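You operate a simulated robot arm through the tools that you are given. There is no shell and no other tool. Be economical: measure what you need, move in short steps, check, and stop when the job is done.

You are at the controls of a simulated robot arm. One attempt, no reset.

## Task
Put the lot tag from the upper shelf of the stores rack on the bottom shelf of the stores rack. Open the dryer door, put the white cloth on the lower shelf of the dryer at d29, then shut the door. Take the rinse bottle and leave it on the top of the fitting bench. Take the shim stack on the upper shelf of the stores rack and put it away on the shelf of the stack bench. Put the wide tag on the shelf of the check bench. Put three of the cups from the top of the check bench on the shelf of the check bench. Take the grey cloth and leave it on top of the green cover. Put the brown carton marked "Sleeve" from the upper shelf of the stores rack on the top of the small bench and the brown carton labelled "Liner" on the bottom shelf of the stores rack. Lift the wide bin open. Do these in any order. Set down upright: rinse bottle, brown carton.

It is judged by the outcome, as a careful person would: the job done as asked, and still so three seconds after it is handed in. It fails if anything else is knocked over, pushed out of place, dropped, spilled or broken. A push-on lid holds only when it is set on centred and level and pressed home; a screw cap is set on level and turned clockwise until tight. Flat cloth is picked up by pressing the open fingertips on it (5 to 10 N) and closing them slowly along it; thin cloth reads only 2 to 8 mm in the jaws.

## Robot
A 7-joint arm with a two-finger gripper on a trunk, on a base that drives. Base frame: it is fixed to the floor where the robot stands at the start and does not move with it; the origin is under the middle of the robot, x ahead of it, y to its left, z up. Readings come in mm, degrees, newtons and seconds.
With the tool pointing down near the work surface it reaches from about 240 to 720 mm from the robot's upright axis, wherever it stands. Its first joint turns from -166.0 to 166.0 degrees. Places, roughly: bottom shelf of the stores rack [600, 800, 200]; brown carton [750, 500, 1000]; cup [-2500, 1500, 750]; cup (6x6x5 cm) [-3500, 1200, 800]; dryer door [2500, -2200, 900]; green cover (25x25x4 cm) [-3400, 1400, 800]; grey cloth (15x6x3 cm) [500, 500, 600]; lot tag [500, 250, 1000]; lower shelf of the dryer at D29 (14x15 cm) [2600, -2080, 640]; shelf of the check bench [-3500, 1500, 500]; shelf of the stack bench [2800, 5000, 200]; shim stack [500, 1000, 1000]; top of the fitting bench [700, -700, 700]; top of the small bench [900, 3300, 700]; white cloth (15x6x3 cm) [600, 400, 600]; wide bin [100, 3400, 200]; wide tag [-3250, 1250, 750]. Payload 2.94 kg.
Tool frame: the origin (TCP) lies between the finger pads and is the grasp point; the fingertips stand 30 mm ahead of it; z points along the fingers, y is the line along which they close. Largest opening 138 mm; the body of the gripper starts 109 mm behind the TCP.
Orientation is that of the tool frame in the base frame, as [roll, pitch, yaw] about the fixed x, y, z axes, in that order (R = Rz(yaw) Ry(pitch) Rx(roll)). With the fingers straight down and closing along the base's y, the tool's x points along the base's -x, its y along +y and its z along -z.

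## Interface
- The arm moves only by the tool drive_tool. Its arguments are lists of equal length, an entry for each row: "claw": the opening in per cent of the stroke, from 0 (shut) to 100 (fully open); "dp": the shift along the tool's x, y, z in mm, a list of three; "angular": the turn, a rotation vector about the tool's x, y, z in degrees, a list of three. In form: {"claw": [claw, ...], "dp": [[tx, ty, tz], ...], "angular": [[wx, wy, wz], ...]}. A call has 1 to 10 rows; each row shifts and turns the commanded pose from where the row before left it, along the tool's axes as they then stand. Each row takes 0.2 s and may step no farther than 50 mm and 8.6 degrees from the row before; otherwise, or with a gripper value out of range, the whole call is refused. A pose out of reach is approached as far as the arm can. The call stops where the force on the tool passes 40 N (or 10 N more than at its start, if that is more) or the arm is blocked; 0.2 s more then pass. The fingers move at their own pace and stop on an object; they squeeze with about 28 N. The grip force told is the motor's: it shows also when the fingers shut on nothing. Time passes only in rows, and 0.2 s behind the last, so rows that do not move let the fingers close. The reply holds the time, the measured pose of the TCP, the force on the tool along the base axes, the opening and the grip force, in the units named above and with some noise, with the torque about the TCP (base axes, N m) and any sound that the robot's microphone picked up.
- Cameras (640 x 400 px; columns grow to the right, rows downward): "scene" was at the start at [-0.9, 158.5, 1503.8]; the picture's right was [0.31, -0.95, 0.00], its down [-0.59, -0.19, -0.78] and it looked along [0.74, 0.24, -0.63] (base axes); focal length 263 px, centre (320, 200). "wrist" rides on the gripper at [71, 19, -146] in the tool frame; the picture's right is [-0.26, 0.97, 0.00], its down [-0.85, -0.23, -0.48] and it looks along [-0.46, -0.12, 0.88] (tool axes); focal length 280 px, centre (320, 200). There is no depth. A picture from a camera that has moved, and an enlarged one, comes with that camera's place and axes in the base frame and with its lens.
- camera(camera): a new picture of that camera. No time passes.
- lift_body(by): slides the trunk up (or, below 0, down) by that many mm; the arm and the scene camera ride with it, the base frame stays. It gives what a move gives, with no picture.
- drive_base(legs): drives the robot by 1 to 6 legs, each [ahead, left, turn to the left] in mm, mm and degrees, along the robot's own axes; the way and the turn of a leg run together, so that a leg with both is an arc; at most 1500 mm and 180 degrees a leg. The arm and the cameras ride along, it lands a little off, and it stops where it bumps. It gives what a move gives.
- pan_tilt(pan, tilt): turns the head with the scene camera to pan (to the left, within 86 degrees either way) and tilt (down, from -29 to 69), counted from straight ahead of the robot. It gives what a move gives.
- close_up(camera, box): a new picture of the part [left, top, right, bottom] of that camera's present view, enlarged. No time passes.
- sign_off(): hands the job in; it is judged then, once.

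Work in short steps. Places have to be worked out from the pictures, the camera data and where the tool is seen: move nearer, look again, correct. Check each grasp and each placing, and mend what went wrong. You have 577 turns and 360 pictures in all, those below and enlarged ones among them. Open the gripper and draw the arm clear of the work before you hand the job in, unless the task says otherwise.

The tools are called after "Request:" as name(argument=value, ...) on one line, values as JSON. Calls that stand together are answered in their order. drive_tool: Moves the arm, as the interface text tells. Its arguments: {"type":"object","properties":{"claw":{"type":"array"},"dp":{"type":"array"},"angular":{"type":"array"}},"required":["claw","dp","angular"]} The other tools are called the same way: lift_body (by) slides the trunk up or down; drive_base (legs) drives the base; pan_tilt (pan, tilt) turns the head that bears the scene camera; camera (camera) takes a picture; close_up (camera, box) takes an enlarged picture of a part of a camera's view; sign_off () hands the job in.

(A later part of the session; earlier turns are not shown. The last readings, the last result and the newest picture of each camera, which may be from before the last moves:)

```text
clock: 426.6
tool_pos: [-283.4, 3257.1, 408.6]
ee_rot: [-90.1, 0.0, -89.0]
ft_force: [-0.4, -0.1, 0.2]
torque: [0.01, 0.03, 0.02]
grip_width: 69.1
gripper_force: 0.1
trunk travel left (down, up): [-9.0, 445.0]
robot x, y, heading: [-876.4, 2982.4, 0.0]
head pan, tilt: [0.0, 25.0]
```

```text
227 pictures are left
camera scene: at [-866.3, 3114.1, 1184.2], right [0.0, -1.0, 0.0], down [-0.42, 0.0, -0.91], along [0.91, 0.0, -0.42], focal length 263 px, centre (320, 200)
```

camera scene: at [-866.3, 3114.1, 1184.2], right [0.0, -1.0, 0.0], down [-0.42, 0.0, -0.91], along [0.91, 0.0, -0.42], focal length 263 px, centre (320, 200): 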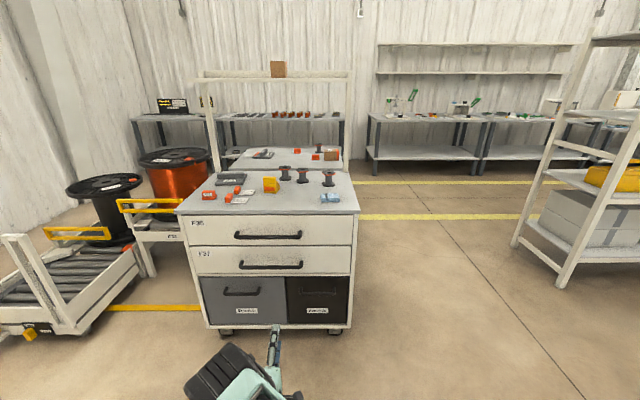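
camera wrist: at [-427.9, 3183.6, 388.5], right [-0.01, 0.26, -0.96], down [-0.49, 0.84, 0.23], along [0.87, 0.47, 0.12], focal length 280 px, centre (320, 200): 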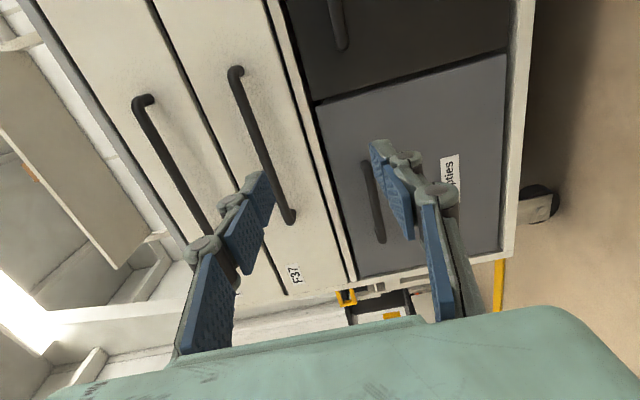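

Handle bar: y 3359–3520, z≈361, x≈-20. Move base left 183 and ahead 170, lower tool 48 mm.

Request:
drive_base(legs=[[0, 183, 0], [165, 0, 0]])

Request:
drive_tool(claw=[45, 45], dp=[[0, 24, 0], [0, 24, 0]], angular=[[0, 0, 0], [0, 0, 0]])

Request:
camera(camera="wrist")

```text
clock: 428.9
tool_pos: [-275.2, 3437.9, 408.1]
ee_rot: [-90.1, -0.1, -88.9]
ft_force: [0.7, 0.3, -0.3]
torque: [0.0, -0.03, 0.01]
grip_width: 69.0
gripper_force: 0.0
trunk travel left (down, up): [-9.0, 445.0]
robot x, y, heading: [-865.3, 3162.4, -0.1]
head pan, tilt: [0.0, 25.0]
stopped in leg 1: the robot was blocked; the commanded pose is now the measured one
```

```text
clock: 429.5
tool_pos: [-275.1, 3437.0, 359.9]
ee_rot: [-90.0, -0.1, -88.8]
ft_force: [1.2, -0.1, -0.1]
torque: [0.01, 0.01, 0.01]
grip_width: 62.1
gripper_force: 0.1
trunk travel left (down, up): [-9.0, 445.0]
robot x, y, heading: [-867.6, 3161.4, -0.3]
head pan, tilt: [0.0, 25.0]
```

```text
226 pictures are left
camera wrist: at [-418.6, 3363.3, 340.5], right [-0.01, 0.26, -0.97], down [-0.49, 0.84, 0.23], along [0.87, 0.48, 0.12], focal length 280 px, centre (320, 200)
```

wrist: 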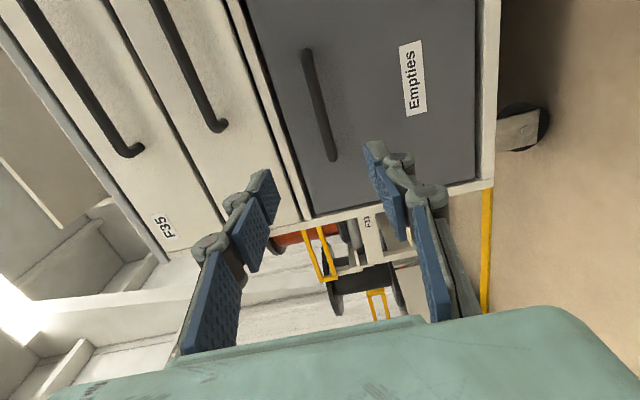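

Aligned (bar at y≈3438, z≈357). Move forward 185 with the base (away from whatever I touched behind), then check.

Request:
drive_base(legs=[[185, 0, 0]])

Request:
camera(camera="wrist")

```text
clock: 431.0
tool_pos: [-96.1, 3439.0, 360.3]
ee_rot: [-90.0, -0.2, -88.7]
ft_force: [-0.2, 0.1, -0.6]
torque: [-0.04, 0.0, -0.03]
grip_width: 62.0
gripper_force: 0.0
trunk travel left (down, up): [-9.0, 445.0]
robot x, y, heading: [-685.6, 3161.5, 0.2]
head pan, tilt: [0.0, 25.0]
```

```text
225 pictures are left
camera wrist: at [-239.7, 3364.9, 340.2], right [-0.01, 0.26, -0.97], down [-0.5, 0.84, 0.23], along [0.87, 0.48, 0.12], focal length 280 px, centre (320, 200)
```

wrist: 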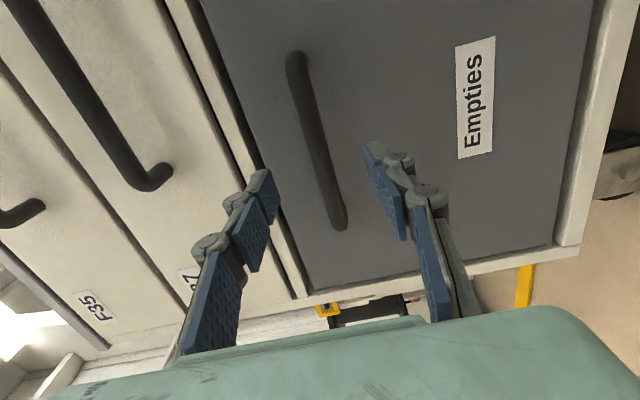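

Bar is centred between the jaws. Advance 62 mm and close.

Request:
drive_tool(claw=[45, 45, 20, 0, 0, 0], dp=[[0, 1, 31], [0, 1, 31], [0, 0, 0], [0, 0, 0], [0, 0, 0], [0, 0, 0]], angular=[[0, 0, 0], [0, 0, 0], [0, 0, 0], [0, 0, 0], [0, 0, 0], [0, 0, 0]])

Request:
camera(camera="wrist")

```text
clock: 432.4
tool_pos: [-31.7, 3442.0, 361.0]
ee_rot: [-89.9, 0.0, -88.5]
ft_force: [2.4, -1.2, 10.0]
torque: [-0.02, -0.04, -0.04]
grip_width: 14.1
gripper_force: 40.9
trunk travel left (down, up): [-9.0, 445.0]
robot x, y, heading: [-687.2, 3163.3, 0.2]
head pan, tilt: [0.0, 25.0]
```

```text
224 pictures are left
camera wrist: at [-175.5, 3366.8, 339.5], right [0.0, 0.26, -0.97], down [-0.5, 0.84, 0.23], along [0.87, 0.48, 0.13], focal length 280 px, centre (320, 200)
```

wrist: 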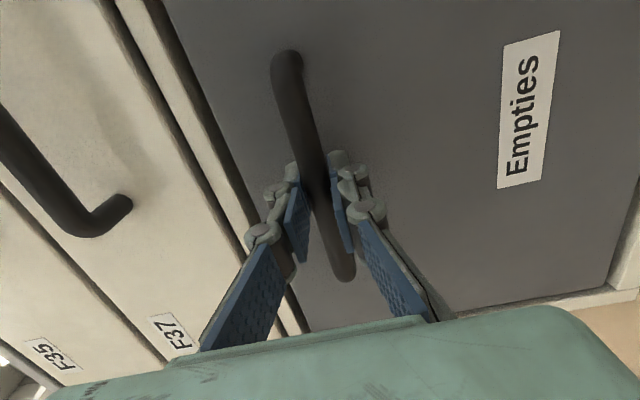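

Gripped the bar (14 mm). Test by pulling gently outward 12 mm.

Request:
drive_tool(claw=[0, 0, 0], dp=[[0, 0, -4], [0, 0, -4], [0, 0, -4]], angular=[[0, 0, 0], [0, 0, 0], [0, 0, 0]])

Request:
camera(camera="wrist")

```text
clock: 433.2
tool_pos: [-45.2, 3441.7, 356.9]
ee_rot: [-90.3, -0.1, -88.6]
ft_force: [9.2, 2.7, 1.4]
torque: [0.09, -0.07, -0.1]
grip_width: 14.4
gripper_force: 40.2
trunk travel left (down, up): [-9.0, 445.0]
robot x, y, heading: [-686.2, 3161.1, -0.1]
head pan, tilt: [0.0, 25.0]
```

```text
223 pictures are left
camera wrist: at [-189.5, 3366.7, 337.7], right [-0.01, 0.26, -0.97], down [-0.5, 0.84, 0.23], along [0.87, 0.48, 0.12], focal length 280 px, centre (320, 200)
```

wrist: 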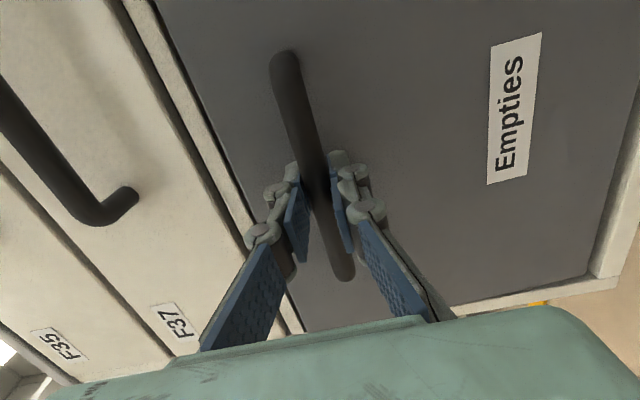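

It moves out with ~9 N. Continue pulling 25 mm more and watch which edge opens.

Request:
drive_tool(claw=[0, 0, 0, 0], dp=[[0, 0, -7], [0, 0, -7], [0, 0, -7], [0, 0, -7]], angular=[[0, 0, 0], [0, 0, 0], [0, 0, 0], [0, 0, 0]])

Request:
camera(camera="wrist")

Request:
close_up(camera="scene", box=[160, 200, 400, 400])

```text
clock: 434.1
tool_pos: [-70.4, 3440.7, 351.0]
ee_rot: [-91.5, -0.1, -88.4]
ft_force: [11.6, 4.0, -15.9]
torque: [0.17, 0.12, -0.01]
grip_width: 14.6
gripper_force: 40.8
trunk travel left (down, up): [-9.0, 445.0]
robot x, y, heading: [-689.5, 3158.7, 0.2]
head pan, tilt: [0.0, 25.0]
stopped in row 4: the force on the tool passed its limit at 42 N (the readings are from after the stop); the commanded pose is now the measured one
```

```text
222 pictures are left
camera wrist: at [-215.4, 3365.9, 333.1], right [-0.03, 0.26, -0.97], down [-0.49, 0.84, 0.24], along [0.87, 0.48, 0.1], focal length 280 px, centre (320, 200)
```

wrist: 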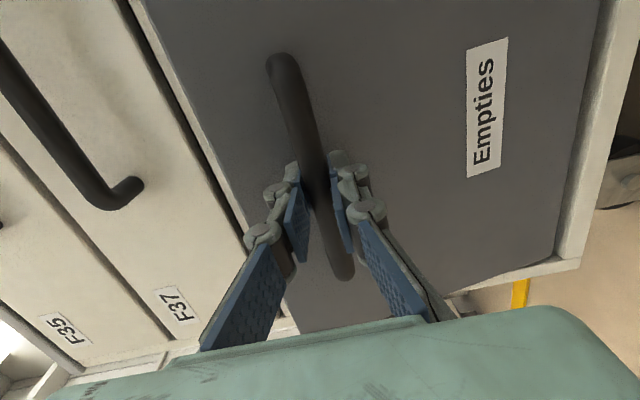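

```text
2.00 times, centred on (280, 300) of scene
camera zoom: at [-676.4, 3294.3, 1184.2], right [0.0, -1.0, 0.0], down [-0.42, 0.0, -0.91], along [0.91, 0.0, -0.42], focal length 527 px, centre (400, 0)
```

zoom: 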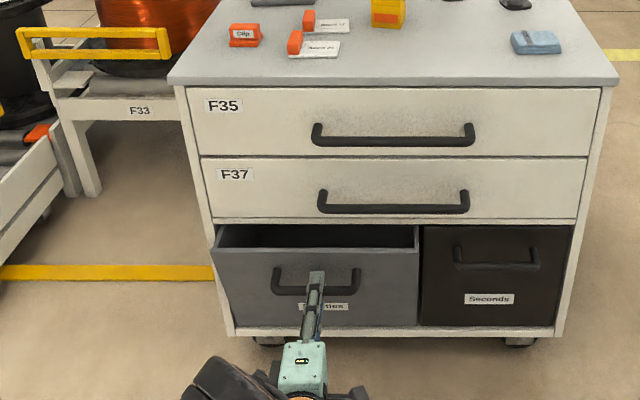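

It tips out about a bottom hinge. Follow the arc: out 35 and down 15, then continue.

Request:
drive_tool(claw=[0, 0, 0, 0, 0], dp=[[0, 3.5, -7], [0, 3.5, -7], [0, 3.5, -7], [0, 3.5, -7], [0, 3.5, -7]], angular=[[-2, 0, 0], [-2, 0, 0], [-2, 0, 0], [-2, 0, 0], [-2, 0, 0]])

Request:
close_up(camera="scene", box=[160, 200, 400, 400])

```text
clock: 435.3
tool_pos: [-107.6, 3441.0, 334.3]
ee_rot: [-101.3, -0.2, -88.4]
ft_force: [21.9, 9.1, -28.0]
torque: [0.14, -0.04, 0.01]
grip_width: 14.7
gripper_force: 41.1
trunk travel left (down, up): [-9.0, 445.0]
robot x, y, heading: [-685.7, 3162.2, 0.2]
head pan, tilt: [0.0, 25.0]
```

```text
2.00 times, centred on (280, 300) of scene
camera zoom: at [-675.5, 3294.8, 1183.8], right [0.0, -1.0, 0.0], down [-0.43, 0.0, -0.91], along [0.91, 0.0, -0.43], focal length 527 px, centre (400, 0)
```

zoom: 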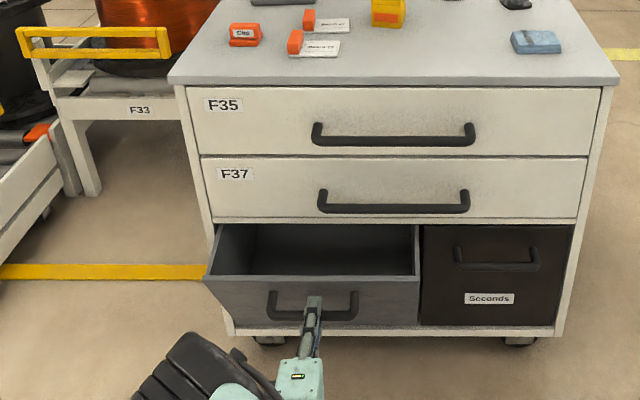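

I rotated the hand the wrong way; correct that while continuing out and further down.

Request:
drive_tool(claw=[0, 0, 0, 0, 0], dp=[[0, 4, -3], [0, 5, -6], [0, 5, -6], [0, 5, -6], [0, 5, -6]], angular=[[4, 0, 0], [4, 0, 0], [4, 0, 0], [4, 0, 0], [4, 0, 0]])

Request:
close_up(camera="scene", box=[160, 200, 400, 400])

```text
clock: 436.5
tool_pos: [-134.9, 3439.7, 314.8]
ee_rot: [-81.0, -0.3, -88.2]
ft_force: [11.7, 12.4, -14.1]
torque: [-0.15, 0.24, 0.0]
grip_width: 14.5
gripper_force: 41.4
trunk travel left (down, up): [-9.0, 445.0]
robot x, y, heading: [-686.9, 3161.9, 0.1]
head pan, tilt: [0.0, 25.0]
```

```text
2.00 times, centred on (280, 300) of scene
camera zoom: at [-677.0, 3294.2, 1184.1], right [0.0, -1.0, 0.0], down [-0.42, 0.0, -0.91], along [0.91, 0.0, -0.42], focal length 527 px, centre (400, 0)
```

zoom: 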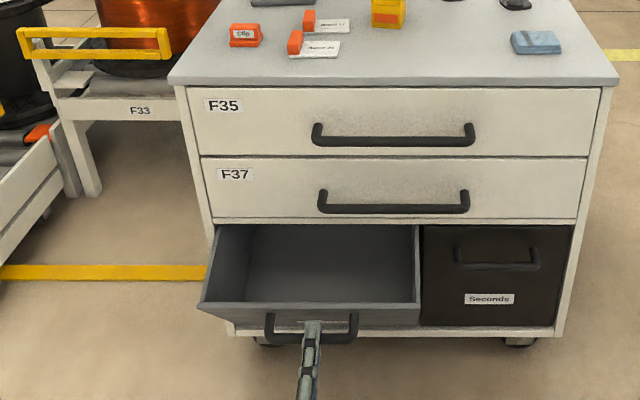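

Opening well. Continue along the arc until it stops.

Request:
drive_tool(claw=[0, 0, 0, 0, 0], dp=[[0, 5, -6.5], [0, 5, -6.5], [0, 5, -6.5], [0, 5, -6.5], [0, 5, -6.5]], angular=[[2, 0, 0], [2, 0, 0], [2, 0, 0], [2, 0, 0], [2, 0, 0]])

Request:
close_up(camera="scene", box=[160, 200, 400, 400])

```text
clock: 437.4
tool_pos: [-143.9, 3440.5, 307.0]
ee_rot: [-77.2, -0.2, -88.3]
ft_force: [10.5, 3.8, -9.6]
torque: [-0.34, 0.13, -0.03]
grip_width: 14.6
gripper_force: 40.3
out of reach, approached as far as the arm can: row 2, 3, 4
trunk travel left (down, up): [-9.0, 445.0]
robot x, y, heading: [-685.1, 3160.6, -0.1]
head pan, tilt: [0.0, 25.0]
stopped in row 4: the force on the tool passed its limit at 54 N (the readings are from after the stop); the commanded pose is now the measured one
```

```text
2.00 times, centred on (280, 300) of scene
camera zoom: at [-677.0, 3294.2, 1184.2], right [0.0, -1.0, 0.0], down [-0.42, 0.0, -0.91], along [0.91, 0.0, -0.42], focal length 527 px, centre (400, 0)
```

zoom: 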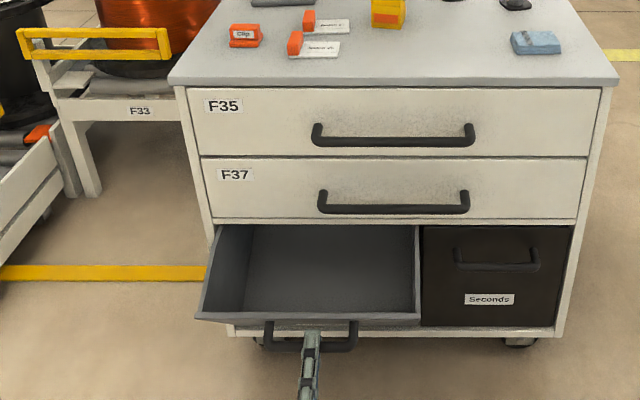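

Stopped either by reach or the bin's stop. Probe: base back 12 mm and trunk down 8 while holding.

Request:
lift_body(by=-8)

Request:
drive_base(legs=[[-12, 0, 0]])

Request:
close_up(camera="scene", box=[160, 200, 400, 400])

```text
clock: 438.0
tool_pos: [-144.4, 3439.9, 304.5]
ee_rot: [-76.3, -0.2, -88.4]
ft_force: [-19.5, -8.7, 23.9]
torque: [-0.57, -0.35, 0.17]
grip_width: 14.5
gripper_force: 41.3
trunk travel left (down, up): [-1.0, 453.0]
robot x, y, heading: [-688.5, 3156.8, 0.1]
head pan, tilt: [0.0, 25.0]
```

```text
clock: 438.7
tool_pos: [-155.9, 3440.2, 295.6]
ee_rot: [-77.6, -0.3, -88.2]
ft_force: [20.8, 7.6, -23.3]
torque: [-0.38, 0.35, 0.29]
grip_width: 14.5
gripper_force: 41.3
trunk travel left (down, up): [-1.0, 453.0]
robot x, y, heading: [-699.9, 3162.9, -0.0]
head pan, tilt: [0.0, 25.0]
```

```text
2.00 times, centred on (280, 300) of scene
camera zoom: at [-687.7, 3294.8, 1175.6], right [0.0, -1.0, 0.0], down [-0.42, 0.0, -0.91], along [0.91, 0.0, -0.42], focal length 527 px, centre (400, 0)
```

zoom: 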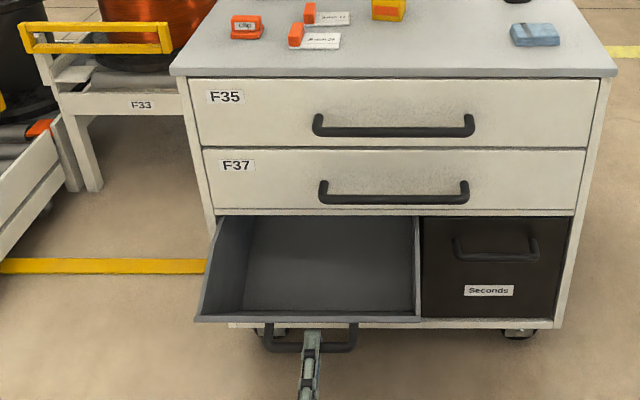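

Still moving — the arm was the limit. Continue: base back 20 mm, then arm down a bit.

Request:
drive_base(legs=[[-20, 0, 0]])

Request:
drive_tool(claw=[0, 0, 0], dp=[[0, 5, 0], [0, 5, 0], [0, 5, -2]], angular=[[1, 0, 0], [1, 0, 0], [1, 0, 0]])

Request:
close_up(camera="scene", box=[160, 200, 400, 400])

```text
clock: 439.5
tool_pos: [-159.8, 3441.6, 290.9]
ee_rot: [-78.5, -0.2, -88.2]
ft_force: [3.9, 2.2, -4.6]
torque: [-0.28, 0.07, -0.03]
grip_width: 14.5
gripper_force: 40.9
trunk travel left (down, up): [-1.0, 453.0]
robot x, y, heading: [-704.8, 3167.1, 0.3]
head pan, tilt: [0.0, 25.0]
stopped in leg 1: the force on the tool passed its limit at 57 N (the readings are from after the stop); the commanded pose is now the measured one
```

```text
clock: 440.3
tool_pos: [-160.8, 3441.0, 292.5]
ee_rot: [-78.6, -0.3, -88.1]
ft_force: [5.7, 2.6, -7.3]
torque: [-0.3, 0.07, -0.01]
grip_width: 14.6
gripper_force: 40.8
out of reach, approached as far as the arm can: row 1, 2, 3
trunk travel left (down, up): [-1.0, 453.0]
robot x, y, heading: [-702.4, 3162.0, -0.1]
head pan, tilt: [0.0, 25.0]
```

```text
2.00 times, centred on (280, 300) of scene
camera zoom: at [-694.7, 3294.2, 1176.1], right [0.0, -1.0, 0.0], down [-0.42, 0.0, -0.91], along [0.91, 0.0, -0.42], focal length 527 px, centre (400, 0)
```

zoom: 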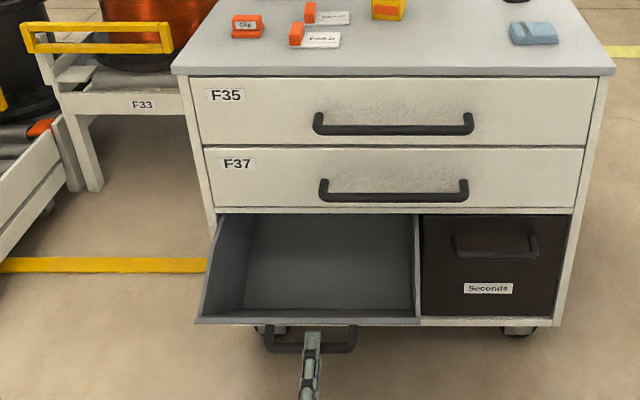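

The bin is open ~38°. Release and see whether it stays.

Request:
drive_tool(claw=[20, 40, 40], dp=[[0, 0, 0], [0, 0, 0], [0, 0, 0]], angular=[[0, 0, 0], [0, 0, 0], [0, 0, 0]])

Request:
close_up(camera="scene", box=[160, 200, 400, 400])

```text
clock: 441.1
tool_pos: [-159.9, 3440.7, 292.5]
ee_rot: [-78.5, -0.3, -88.1]
ft_force: [-0.5, -0.5, -0.4]
torque: [0.0, -0.01, 0.0]
grip_width: 55.1
gripper_force: 0.0
trunk travel left (down, up): [-1.0, 453.0]
robot x, y, heading: [-705.8, 3164.1, 0.2]
head pan, tilt: [0.0, 25.0]
```

```text
2.00 times, centred on (280, 300) of scene
camera zoom: at [-695.3, 3293.9, 1176.2], right [0.0, -1.0, 0.0], down [-0.42, 0.0, -0.91], along [0.91, 0.0, -0.42], focal length 527 px, centre (400, 0)
```

zoom: 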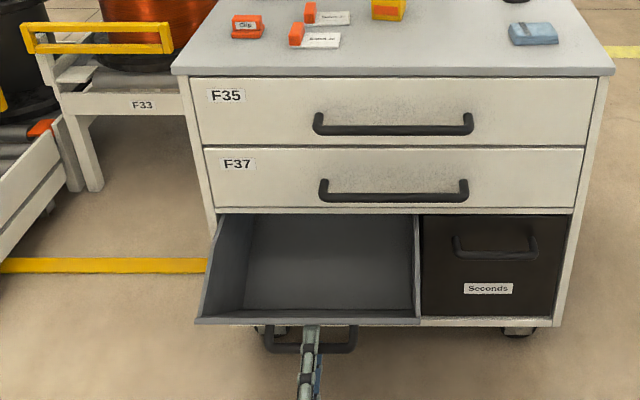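

It stays. To make sure it's fully open, I back off, raise, and press gently down on the bin's top lip with closed fingers.

Request:
drive_base(legs=[[-80, 0, 0]])

Request:
drive_tool(claw=[0, 0, 0, 0], dp=[[0, -40, 0], [0, -45, 0], [0, -45, 0], [0, 0, 0]], angular=[[0, 0, 0], [0, 0, 0], [0, 0, 0], [-6, 0, 0]])

Request:
camera(camera="wrist")

Request:
camera(camera="scene")

```text
clock: 442.2
tool_pos: [-240.6, 3441.4, 292.8]
ee_rot: [-78.4, -0.3, -88.2]
ft_force: [0.4, 0.7, -0.2]
torque: [0.0, -0.01, 0.01]
grip_width: 55.3
gripper_force: 0.1
trunk travel left (down, up): [-1.0, 453.0]
robot x, y, heading: [-781.2, 3162.2, 0.1]
head pan, tilt: [0.0, 25.0]
```

```text
clock: 443.2
tool_pos: [-265.8, 3441.0, 420.6]
ee_rot: [-84.5, -0.2, -88.1]
ft_force: [-0.3, 0.4, 0.2]
torque: [0.0, -0.01, 0.0]
grip_width: 0.0
gripper_force: 28.0
trunk travel left (down, up): [-1.0, 453.0]
robot x, y, heading: [-782.3, 3160.9, 0.1]
head pan, tilt: [0.0, 25.0]
```

```text
214 pictures are left
camera wrist: at [-406.7, 3365.1, 387.3], right [0.08, 0.26, -0.96], down [-0.52, 0.83, 0.18], along [0.85, 0.49, 0.21], focal length 280 px, centre (320, 200)
```

wrist: 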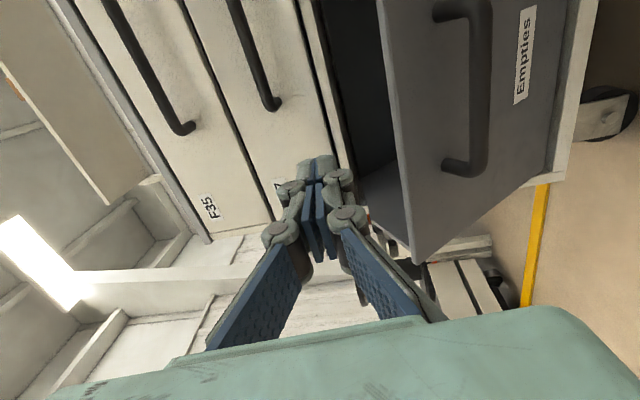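

```text
213 pictures are left
camera scene: at [-775.0, 3293.8, 1176.1], right [0.0, -1.0, 0.0], down [-0.42, 0.0, -0.91], along [0.91, 0.0, -0.42], focal length 263 px, centre (320, 200)
```

scene: 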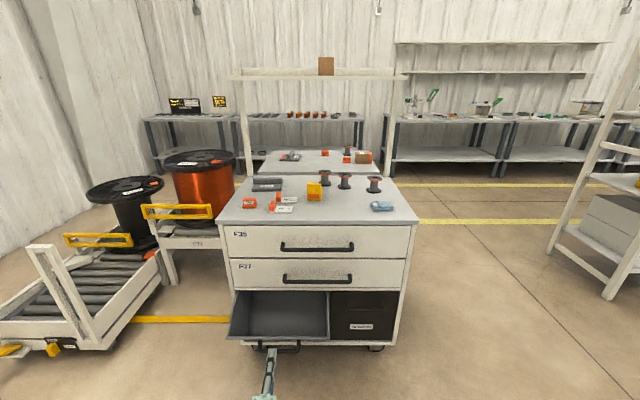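

Fingers are above the lip. Forward 90, then press down in small steps.

Request:
drive_base(legs=[[95, 0, 0]])

Request:
drive_tool(claw=[0, 0, 0, 0, 0, 0, 0, 0], dp=[[0, 15, 0], [0, 10, 0], [0, 5, 0], [0, 5, 0], [0, 5, 0], [0, 5, 0], [0, 5, 0], [0, 5, 0]], angular=[[0, 0, 0], [0, 0, 0], [0, 0, 0], [0, 0, 0], [0, 0, 0], [0, 0, 0], [0, 0, 0], [0, 0, 0]])

Request:
close_up(camera="scene", box=[160, 200, 400, 400])

```text
clock: 444.3
tool_pos: [-171.3, 3442.6, 420.6]
ee_rot: [-84.5, -0.3, -88.0]
ft_force: [0.3, -0.7, 0.0]
torque: [0.0, -0.02, 0.01]
grip_width: 0.0
gripper_force: 28.4
trunk travel left (down, up): [-1.0, 453.0]
robot x, y, heading: [-689.4, 3164.7, 0.2]
head pan, tilt: [0.0, 25.0]
```

```text
clock: 446.1
tool_pos: [-167.7, 3441.3, 375.6]
ee_rot: [-83.1, -0.2, -88.1]
ft_force: [-12.3, -3.2, 15.0]
torque: [-0.07, -0.05, -0.07]
grip_width: 0.0
gripper_force: 28.0
trunk travel left (down, up): [-1.0, 453.0]
robot x, y, heading: [-690.5, 3157.8, 0.2]
head pan, tilt: [0.0, 25.0]
stopped in row 8: the force on the tool passed its limit at 45 N (the readings are from after the stop); the commanded pose is now the measured one
```

```text
2.00 times, centred on (280, 300) of scene
camera zoom: at [-683.1, 3293.2, 1176.4], right [0.0, -1.0, 0.0], down [-0.42, 0.0, -0.91], along [0.91, 0.0, -0.42], focal length 527 px, centre (400, 0)
```

zoom: 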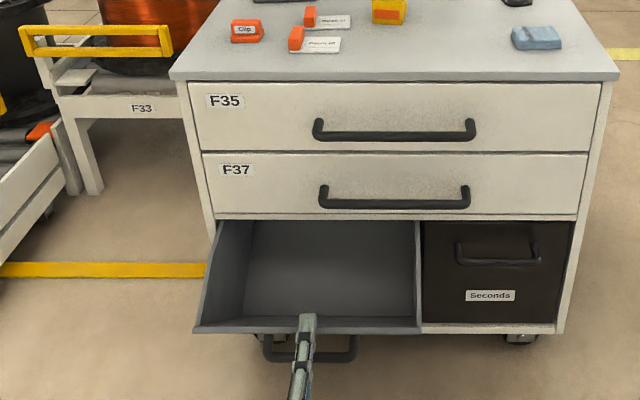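

The lip holds firm at 45 N: the bin is at its stop. Lift off and back away, restoring the tool's orientation.

Request:
drive_tool(claw=[0, 0, 0], dp=[[0, -20, 0], [0, -30, 0], [0, -30, 0]], angular=[[0, 0, 0], [0, 0, 0], [0, 0, 0]])

Request:
drive_base(legs=[[-130, 0, 0], [0, -350, 0]])

Request:
drive_tool(claw=[50, 50, 50, 50, 50, 50, 50, 50, 50, 50], dp=[[0, 0, 0], [0, 0, 0], [0, 0, 0], [0, 0, 0], [0, 0, 0], [0, 0, 0], [0, 0, 0], [0, 0, 0], [0, 0, 0], [0, 0, 0]], angular=[[-7, 0, 0], [0, 0, -8.5], [0, 0, -8.5], [0, 0, -8.5], [0, 0, -8.5], [0, 0, -8.5], [0, 0, -8.5], [0, 0, -8.5], [0, 0, -8.5], [0, 0, -8.5]])

Request:
drive_tool(claw=[50, 50, 50, 50, 50, 50, 50, 50, 50, 50], dp=[[0, 0, 0], [0, 0, 0], [0, 0, 0], [0, 0, 0], [38, 0, -20], [38, 0, -20], [38, 0, -20], [38, 0, -20], [38, 0, -20], [38, 0, -20]], angular=[[0, 0, -8.5], [0, 0, -5], [0, -8.5, 0], [0, -8.5, 0], [0, -8.5, 0], [0, 0, 0], [0, 0, 0], [0, 0, 0], [0, 0, 0], [0, 0, 0]])

Request:
camera(camera="scene")

```text
clock: 446.9
tool_pos: [-174.8, 3440.6, 452.9]
ee_rot: [-83.7, -0.2, -88.1]
ft_force: [-0.1, -0.1, 0.5]
torque: [0.03, -0.03, -0.03]
grip_width: 0.0
gripper_force: 27.9
trunk travel left (down, up): [-1.0, 453.0]
robot x, y, heading: [-690.4, 3160.1, 0.3]
head pan, tilt: [0.0, 25.0]
```

```text
clock: 451.4
tool_pos: [-302.5, 3084.9, 453.3]
ee_rot: [-83.6, -0.2, -88.3]
ft_force: [-0.7, -0.1, 0.3]
torque: [0.0, -0.01, 0.0]
grip_width: 0.0
gripper_force: 27.8
trunk travel left (down, up): [-1.0, 453.0]
robot x, y, heading: [-817.1, 2806.9, -0.1]
head pan, tilt: [0.0, 25.0]
```

```text
clock: 453.6
tool_pos: [-303.1, 3085.6, 452.6]
ee_rot: [-92.8, -76.9, -85.6]
ft_force: [-0.7, 0.3, 0.0]
torque: [-0.01, 0.01, -0.02]
grip_width: 68.9
gripper_force: 0.1
trunk travel left (down, up): [-1.0, 453.0]
robot x, y, heading: [-818.9, 2808.0, 0.3]
head pan, tilt: [0.0, 25.0]
```

```text
clock: 455.8
tool_pos: [-318.8, 3084.9, 710.7]
ee_rot: [179.4, -63.8, 2.5]
ft_force: [-0.3, -0.1, -1.0]
torque: [-0.01, 0.0, -0.02]
grip_width: 69.0
gripper_force: 0.0
trunk travel left (down, up): [-1.0, 453.0]
robot x, y, heading: [-818.1, 2804.7, 0.3]
head pan, tilt: [0.0, 25.0]
```

```text
211 pictures are left
camera scene: at [-809.8, 2939.3, 1176.1], right [0.0, -1.0, 0.0], down [-0.42, 0.0, -0.91], along [0.91, 0.0, -0.42], focal length 263 px, centre (320, 200)
```

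scene: 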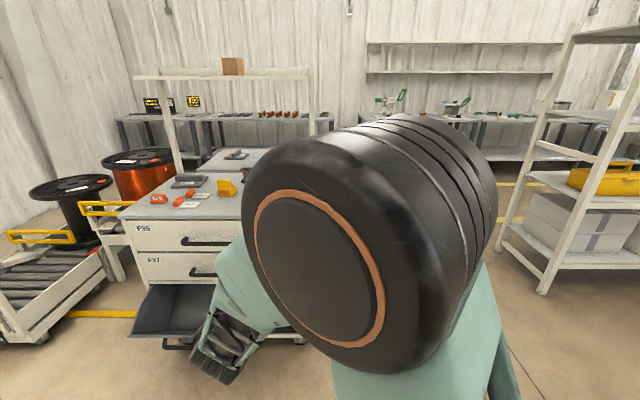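

Bin remains open. Now fetch the shim stack (≈(590,1081)) on the rack's upper shelf.

Request:
drive_base(legs=[[100, -1000, 0], [100, -1000, 0]])

Request:
lift_body(by=400)

Request:
camera(camera="wrist")

Request:
camera(camera="scene")

```text
clock: 473.4
tool_pos: [-93.8, 1118.0, 710.6]
ee_rot: [179.6, -63.9, 3.2]
ft_force: [0.0, -0.7, 0.3]
torque: [0.04, 0.03, 0.01]
grip_width: 69.1
gripper_force: 0.0
trunk travel left (down, up): [-1.0, 453.0]
robot x, y, heading: [-587.4, 829.9, 1.0]
head pan, tilt: [0.0, 25.0]
```

```text
clock: 477.3
tool_pos: [-92.8, 1117.7, 1111.7]
ee_rot: [179.5, -63.9, 3.1]
ft_force: [0.8, 0.0, 0.3]
torque: [0.01, 0.02, 0.01]
grip_width: 68.9
gripper_force: 0.0
trunk travel left (down, up): [-401.0, 53.0]
robot x, y, heading: [-591.5, 831.0, 0.9]
head pan, tilt: [0.0, 25.0]
```

```text
210 pictures are left
camera wrist: at [-192.2, 1094.3, 1237.4], right [-0.07, -0.97, -0.23], down [-0.81, 0.19, -0.55], along [0.58, 0.15, -0.8], focal length 280 px, centre (320, 200)
```

wrist: 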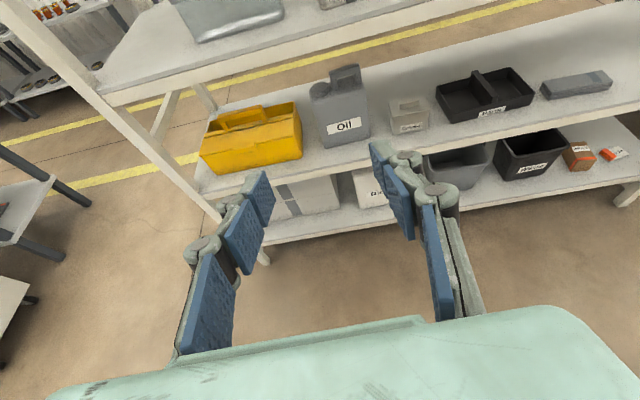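

```text
209 pictures are left
camera scene: at [-583.2, 964.3, 1576.2], right [0.02, -1.0, 0.0], down [-0.42, -0.01, -0.91], along [0.91, 0.02, -0.42], focal length 263 px, centre (320, 200)
```

scene: 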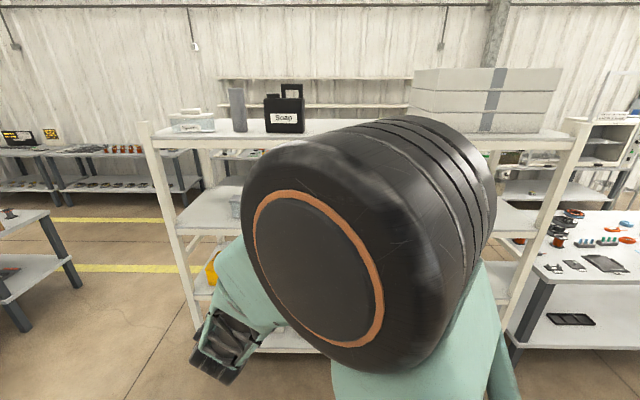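

Extend the arm 130 mm for a better elbow posture, then drive up to the rack.

Request:
drive_tool(claw=[75, 75, 75], dp=[[19, 0, 39], [19, 0, 39], [19, 0, 39]], angular=[[-1, 0.6, 0.5], [-1, 0.6, 0.5], [0, 0, 0]])

Request:
drive_base(legs=[[0, -45, -0.9], [360, 0, 0]])

Request:
camera(camera="wrist")

```text
clock: 478.1
tool_pos: [36.8, 1121.0, 1112.8]
ee_rot: [179.4, -65.1, 0.9]
ft_force: [-0.4, 0.1, 0.5]
torque: [0.0, 0.03, 0.03]
grip_width: 103.3
gripper_force: 0.1
trunk travel left (down, up): [-401.0, 53.0]
robot x, y, heading: [-590.7, 835.3, 1.1]
head pan, tilt: [0.0, 25.0]
```

```text
clock: 481.0
tool_pos: [392.6, 1071.3, 1113.5]
ee_rot: [179.5, -65.1, 0.1]
ft_force: [0.4, -0.7, 0.1]
torque: [0.02, 0.01, -0.02]
grip_width: 103.4
gripper_force: 0.0
trunk travel left (down, up): [-401.0, 53.0]
robot x, y, heading: [-235.5, 790.4, 0.4]
head pan, tilt: [0.0, 25.0]
```

```text
208 pictures are left
camera wrist: at [289.4, 1052.2, 1238.1], right [-0.11, -0.97, -0.23], down [-0.79, 0.23, -0.57], along [0.6, 0.12, -0.79], focal length 280 px, centre (320, 200)
```

wrist: 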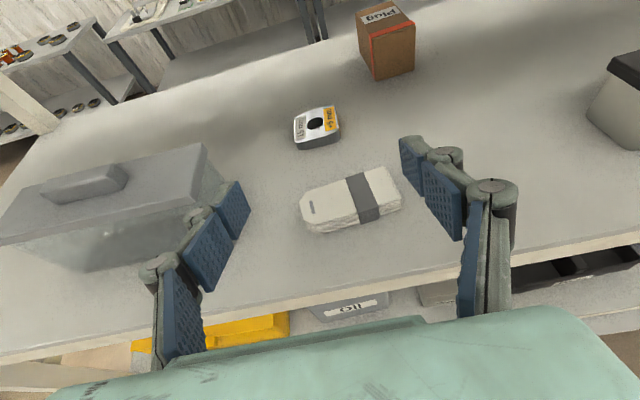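

Shim stack: x 556–608, y 1052–1104, only ~17 mm tall. Drive 100 ahead, then come down to TCP (573,1078,1022).

Request:
drive_base(legs=[[100, 0, 0]])

Request:
drive_tool(claw=[56, 56, 56], dp=[[-15, -2.3, 33], [-15, -2.3, 33], [-10, -2.3, 28]], angular=[[0, 0, 0], [0, 0, 0], [0, 0, 0]])

Request:
camera(camera="wrist")

```text
clock: 482.2
tool_pos: [491.1, 1072.3, 1113.4]
ee_rot: [179.6, -65.1, 0.2]
ft_force: [0.1, -0.2, 1.0]
torque: [0.04, -0.03, -0.02]
grip_width: 103.3
gripper_force: 0.0
trunk travel left (down, up): [-401.0, 53.0]
robot x, y, heading: [-137.7, 787.6, 0.4]
head pan, tilt: [0.0, 25.0]
```

```text
clock: 483.0
tool_pos: [557.9, 1078.6, 1037.4]
ee_rot: [179.5, -65.0, 0.2]
ft_force: [0.2, 0.3, -1.2]
torque: [-0.02, 0.03, 0.03]
grip_width: 77.3
gripper_force: 0.1
trunk travel left (down, up): [-401.0, 53.0]
robot x, y, heading: [-139.9, 789.5, 0.3]
head pan, tilt: [0.0, 25.0]
```

```text
207 pictures are left
camera wrist: at [455.7, 1059.6, 1162.1], right [-0.11, -0.97, -0.23], down [-0.79, 0.23, -0.57], along [0.61, 0.12, -0.79], focal length 280 px, centre (320, 200)
```

wrist: 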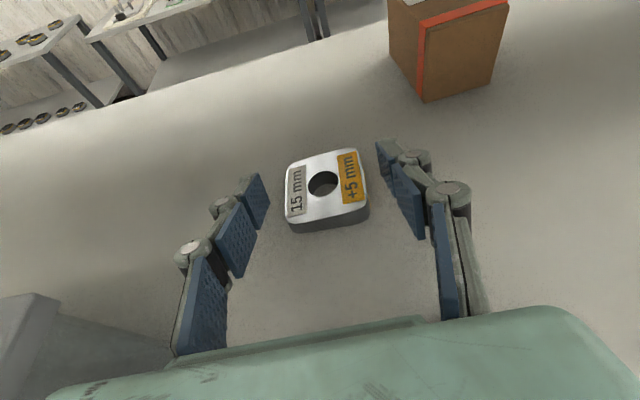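

Well centred. Final approach and close.

Request:
drive_tool(claw=[56, 56, 56, 30, 0, 0, 0], dp=[[-2, 0, 9], [-3, 0, 6], [-2, 0, 2], [0, 0, 0], [0, 0, 0], [0, 0, 0], [0, 0, 0]], angular=[[0, 0, 0], [0, 0, 0], [0, 0, 0], [0, 0, 0], [0, 0, 0], [0, 0, 0], [0, 0, 0]])

Request:
camera(camera="wrist")

```text
clock: 484.6
tool_pos: [570.0, 1078.5, 1024.2]
ee_rot: [179.5, -65.1, 0.2]
ft_force: [0.0, 1.1, 0.2]
torque: [0.13, 0.02, -0.04]
grip_width: 57.6
gripper_force: 28.3
trunk travel left (down, up): [-401.0, 53.0]
robot x, y, heading: [-140.4, 789.4, 0.5]
head pan, tilt: [0.0, 25.0]
```

```text
206 pictures are left
camera wrist: at [468.0, 1059.4, 1149.1], right [-0.11, -0.97, -0.23], down [-0.79, 0.23, -0.57], along [0.6, 0.12, -0.79], focal length 280 px, centre (320, 200)
```

wrist: 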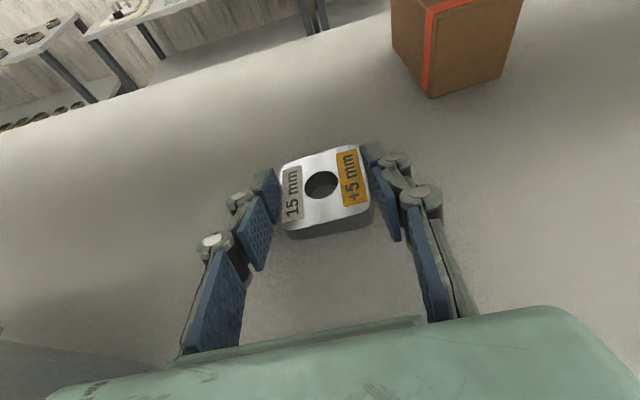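

Gripped (57.6 mm). Lift and back out.

Request:
drive_tool(claw=[0, 0, 0, 0], dp=[[9, 0, -4.2], [18, 0, -8.4], [36, 0, -17], [0, 0, 0]], angular=[[0, 0, 0], [0, 0, 0], [0, 0, 0], [0, 0, 0]])

Request:
drive_base(legs=[[-430, 0, -0.4]])

Request:
camera(camera="wrist")

```text
clock: 485.6
tool_pos: [571.2, 1079.9, 1093.1]
ee_rot: [179.5, -65.0, 0.2]
ft_force: [-0.5, 0.1, -2.9]
torque: [-0.02, 0.06, 0.02]
grip_width: 57.5
gripper_force: 28.5
trunk travel left (down, up): [-401.0, 53.0]
robot x, y, heading: [-136.3, 789.3, 0.3]
head pan, tilt: [0.0, 25.0]
```

```text
clock: 488.2
tool_pos: [139.6, 1075.3, 1093.6]
ee_rot: [179.5, -65.3, 0.1]
ft_force: [-0.1, 0.2, -2.8]
torque: [0.01, 0.05, -0.01]
grip_width: 57.7
gripper_force: 28.1
trunk travel left (down, up): [-401.0, 53.0]
robot x, y, heading: [-569.2, 788.9, 0.4]
head pan, tilt: [0.0, 25.0]
```

```text
205 pictures are left
camera wrist: at [38.0, 1057.5, 1218.1], right [-0.11, -0.97, -0.23], down [-0.79, 0.23, -0.57], along [0.6, 0.12, -0.79], focal length 280 px, centre (320, 200)
```

wrist: 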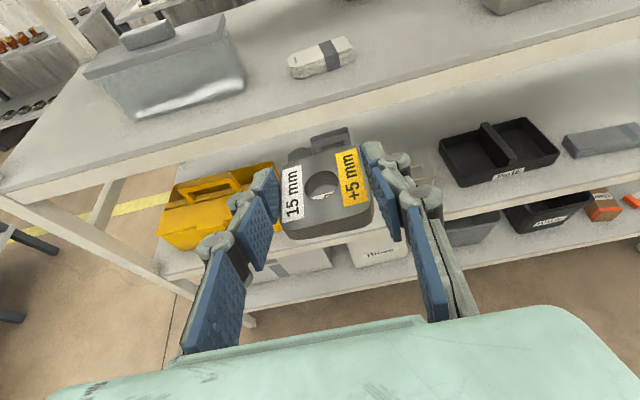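

Held. Drive round toward the stack bench in the far corner (≈(2800,5000)): left past the rack end, ahead, then left again.

Request:
drive_base(legs=[[0, 1360, 0], [1300, 0, 0], [500, 0, 0]])

Request:
pan_tilt(pan=35, tilt=22)

Request:
camera(camera="scene")

```text
clock: 509.0
tool_pos: [1875.8, 2502.0, 1092.9]
ee_rot: [179.5, -65.0, 1.0]
ft_force: [0.8, 0.0, -3.7]
torque: [-0.04, 0.03, -0.01]
grip_width: 57.4
gripper_force: 27.7
trunk travel left (down, up): [-401.0, 53.0]
robot x, y, heading: [1169.6, 2202.2, 1.2]
head pan, tilt: [0.0, 25.0]
```

```text
clock: 510.0
tool_pos: [1875.7, 2502.0, 1093.3]
ee_rot: [179.6, -64.9, 1.0]
ft_force: [-0.5, 0.1, -3.4]
torque: [0.0, 0.06, -0.02]
grip_width: 57.3
gripper_force: 28.3
trunk travel left (down, up): [-401.0, 53.0]
robot x, y, heading: [1169.9, 2203.8, 1.1]
head pan, tilt: [35.0, 22.0]
```

```text
204 pictures are left
camera scene: at [1158.6, 2389.3, 1581.0], right [0.59, -0.81, 0.0], down [-0.3, -0.22, -0.93], along [0.75, 0.55, -0.38], focal length 263 px, centre (320, 200)
```

scene: 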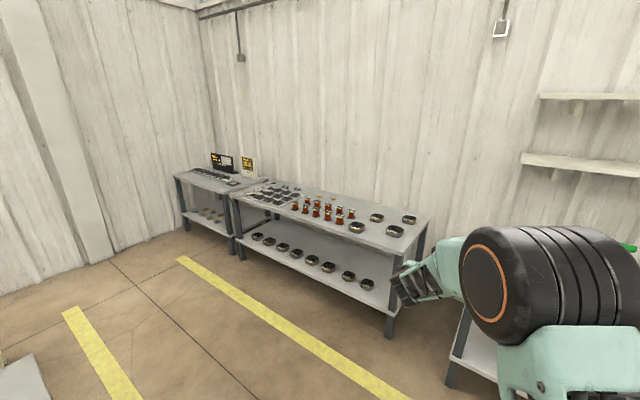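

Request:
close_up(camera="scene", box=[160, 140, 440, 320])

```text
2.22 times, centred on (300, 230) of scene
camera zoom: at [1158.6, 2389.3, 1581.0], right [0.59, -0.81, 0.0], down [-0.3, -0.22, -0.93], along [0.75, 0.55, -0.38], focal length 585 px, centre (364, 133)
```

zoom: 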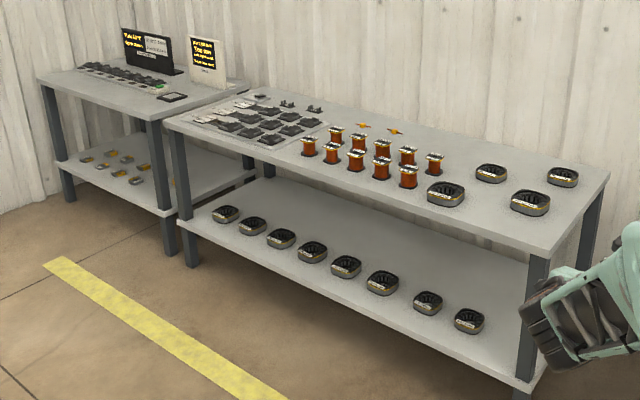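

The corner bench's lower shelf holds similar shim stacks — that's the stack bench (front x≈2420, y 4314–5224). Drive there and look closer.

Request:
drive_base(legs=[[150, 1130, -1], [0, 1000, 0]])

Request:
pan_tilt(pan=20, tilt=35)

Request:
camera(camera="scene")

Request:
camera(camera="wrist")

```text
clock: 515.3
tool_pos: [1945.1, 3014.4, 1088.2]
ee_rot: [179.8, -64.5, 0.3]
ft_force: [-0.1, 0.4, -3.4]
torque: [0.04, 0.04, 0.07]
grip_width: 57.2
gripper_force: 27.8
trunk travel left (down, up): [-401.0, 53.0]
robot x, y, heading: [1237.8, 2722.4, 0.2]
head pan, tilt: [35.0, 22.0]
stopped in leg 1: the robot was blocked; the commanded pose is now the measured one
```

```text
clock: 516.1
tool_pos: [1945.0, 3015.9, 1089.9]
ee_rot: [179.7, -64.7, 0.4]
ft_force: [0.2, 0.0, -2.7]
torque: [0.04, 0.0, -0.03]
grip_width: 57.2
gripper_force: 27.5
trunk travel left (down, up): [-401.0, 53.0]
robot x, y, heading: [1237.4, 2723.1, 0.4]
head pan, tilt: [20.0, 35.0]
```

```text
202 pictures are left
camera scene: at [1236.7, 2886.0, 1560.5], right [0.35, -0.94, 0.0], down [-0.54, -0.2, -0.82], along [0.77, 0.28, -0.57], focal length 263 px, centre (320, 200)
```

scene: 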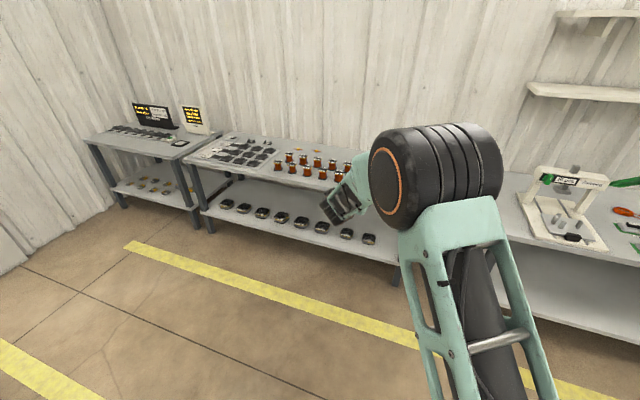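

```text
201 pictures are left
camera wrist: at [1844.1, 2996.4, 1216.2], right [-0.11, -0.97, -0.24], down [-0.79, 0.23, -0.56], along [0.6, 0.13, -0.79], focal length 280 px, centre (320, 200)
```

wrist: 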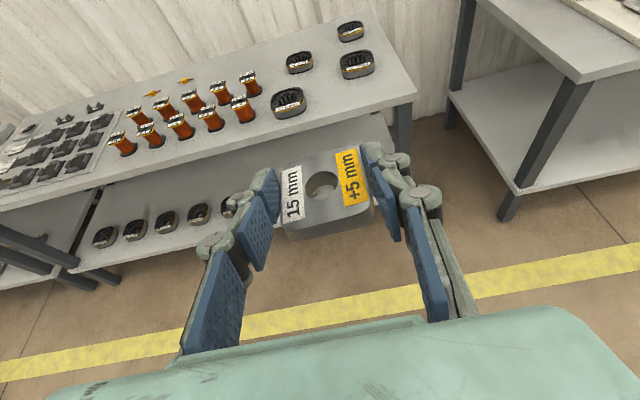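

I bumped the small bench corner slightly. Move right by +x 280 first, then left; check the Sleeve.

Request:
drive_base(legs=[[280, -30, 0]])

Request:
pan_tilt(pan=86, tilt=35)

Request:
camera(camera="scene")

```text
clock: 518.1
tool_pos: [2225.5, 2989.7, 1090.5]
ee_rot: [179.8, -64.7, 0.5]
ft_force: [0.1, 0.1, -2.9]
torque: [0.01, 0.02, 0.01]
grip_width: 57.4
gripper_force: 28.1
trunk travel left (down, up): [-401.0, 53.0]
robot x, y, heading: [1519.0, 2694.2, 0.4]
head pan, tilt: [20.0, 35.0]
```

```text
clock: 519.5
tool_pos: [2225.0, 2990.4, 1091.1]
ee_rot: [179.9, -64.7, 0.6]
ft_force: [-1.1, -0.3, -3.8]
torque: [0.02, 0.02, -0.01]
grip_width: 57.5
gripper_force: 28.0
trunk travel left (down, up): [-401.0, 53.0]
robot x, y, heading: [1516.1, 2696.5, 0.2]
head pan, tilt: [85.9, 35.0]
```

```text
200 pictures are left
camera scene: at [1439.2, 2914.1, 1560.4], right [1.0, -0.06, 0.0], down [-0.04, -0.57, -0.82], along [0.05, 0.82, -0.57], focal length 263 px, centre (320, 200)
```

scene: 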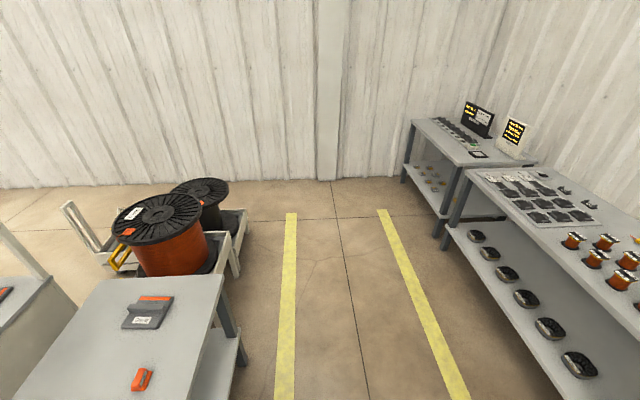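

The small bench hasn't shifted. Continue left to the stack bench.

Request:
drive_base(legs=[[-60, 1000, 0], [0, 650, 0]])

Request:
pan_tilt(pan=15, tilt=35)

Request:
camera(camera="scene")

Request:
camera(camera="wrist")

```text
clock: 534.3
tool_pos: [2112.5, 4656.1, 1090.6]
ee_rot: [179.8, -64.7, 2.0]
ft_force: [0.1, -0.6, -3.5]
torque: [-0.02, 0.05, -0.01]
grip_width: 57.5
gripper_force: 29.2
trunk travel left (down, up): [-401.0, 53.0]
robot x, y, heading: [1411.7, 4343.9, 2.0]
head pan, tilt: [85.9, 35.0]
```

```text
clock: 535.7
tool_pos: [2112.1, 4655.6, 1091.0]
ee_rot: [179.8, -64.7, 2.2]
ft_force: [-0.5, 0.8, -2.5]
torque: [0.01, 0.01, 0.01]
grip_width: 57.6
gripper_force: 27.7
trunk travel left (down, up): [-401.0, 53.0]
robot x, y, heading: [1410.0, 4342.4, 1.9]
head pan, tilt: [15.0, 35.0]
```

```text
199 pictures are left
camera scene: at [1410.8, 4496.9, 1560.4], right [0.29, -0.96, 0.0], down [-0.55, -0.17, -0.82], along [0.78, 0.24, -0.57], focal length 263 px, centre (320, 200)
```

scene: 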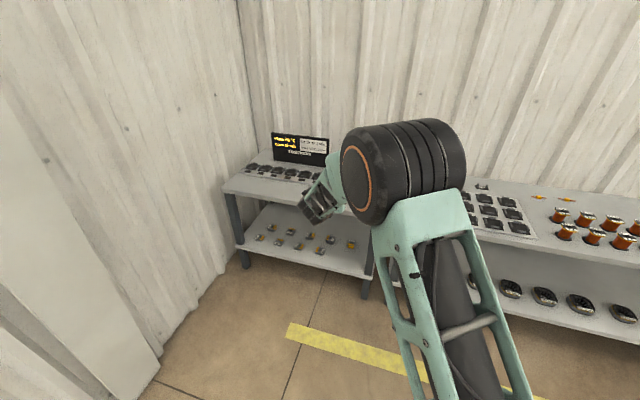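

```text
198 pictures are left
camera wrist: at [2011.9, 4633.5, 1216.1], right [-0.08, -0.97, -0.24], down [-0.8, 0.2, -0.56], along [0.59, 0.14, -0.79], focal length 280 px, centre (320, 200)
```

wrist: 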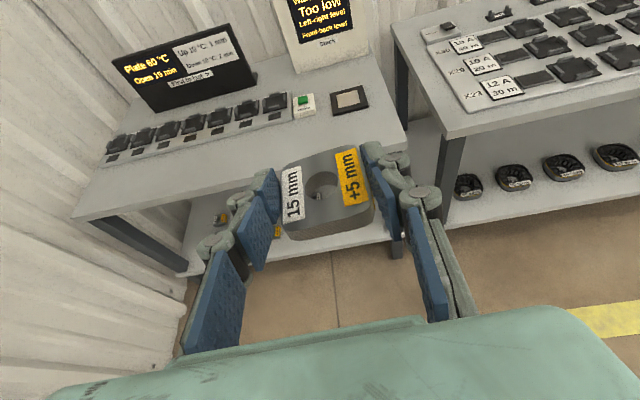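

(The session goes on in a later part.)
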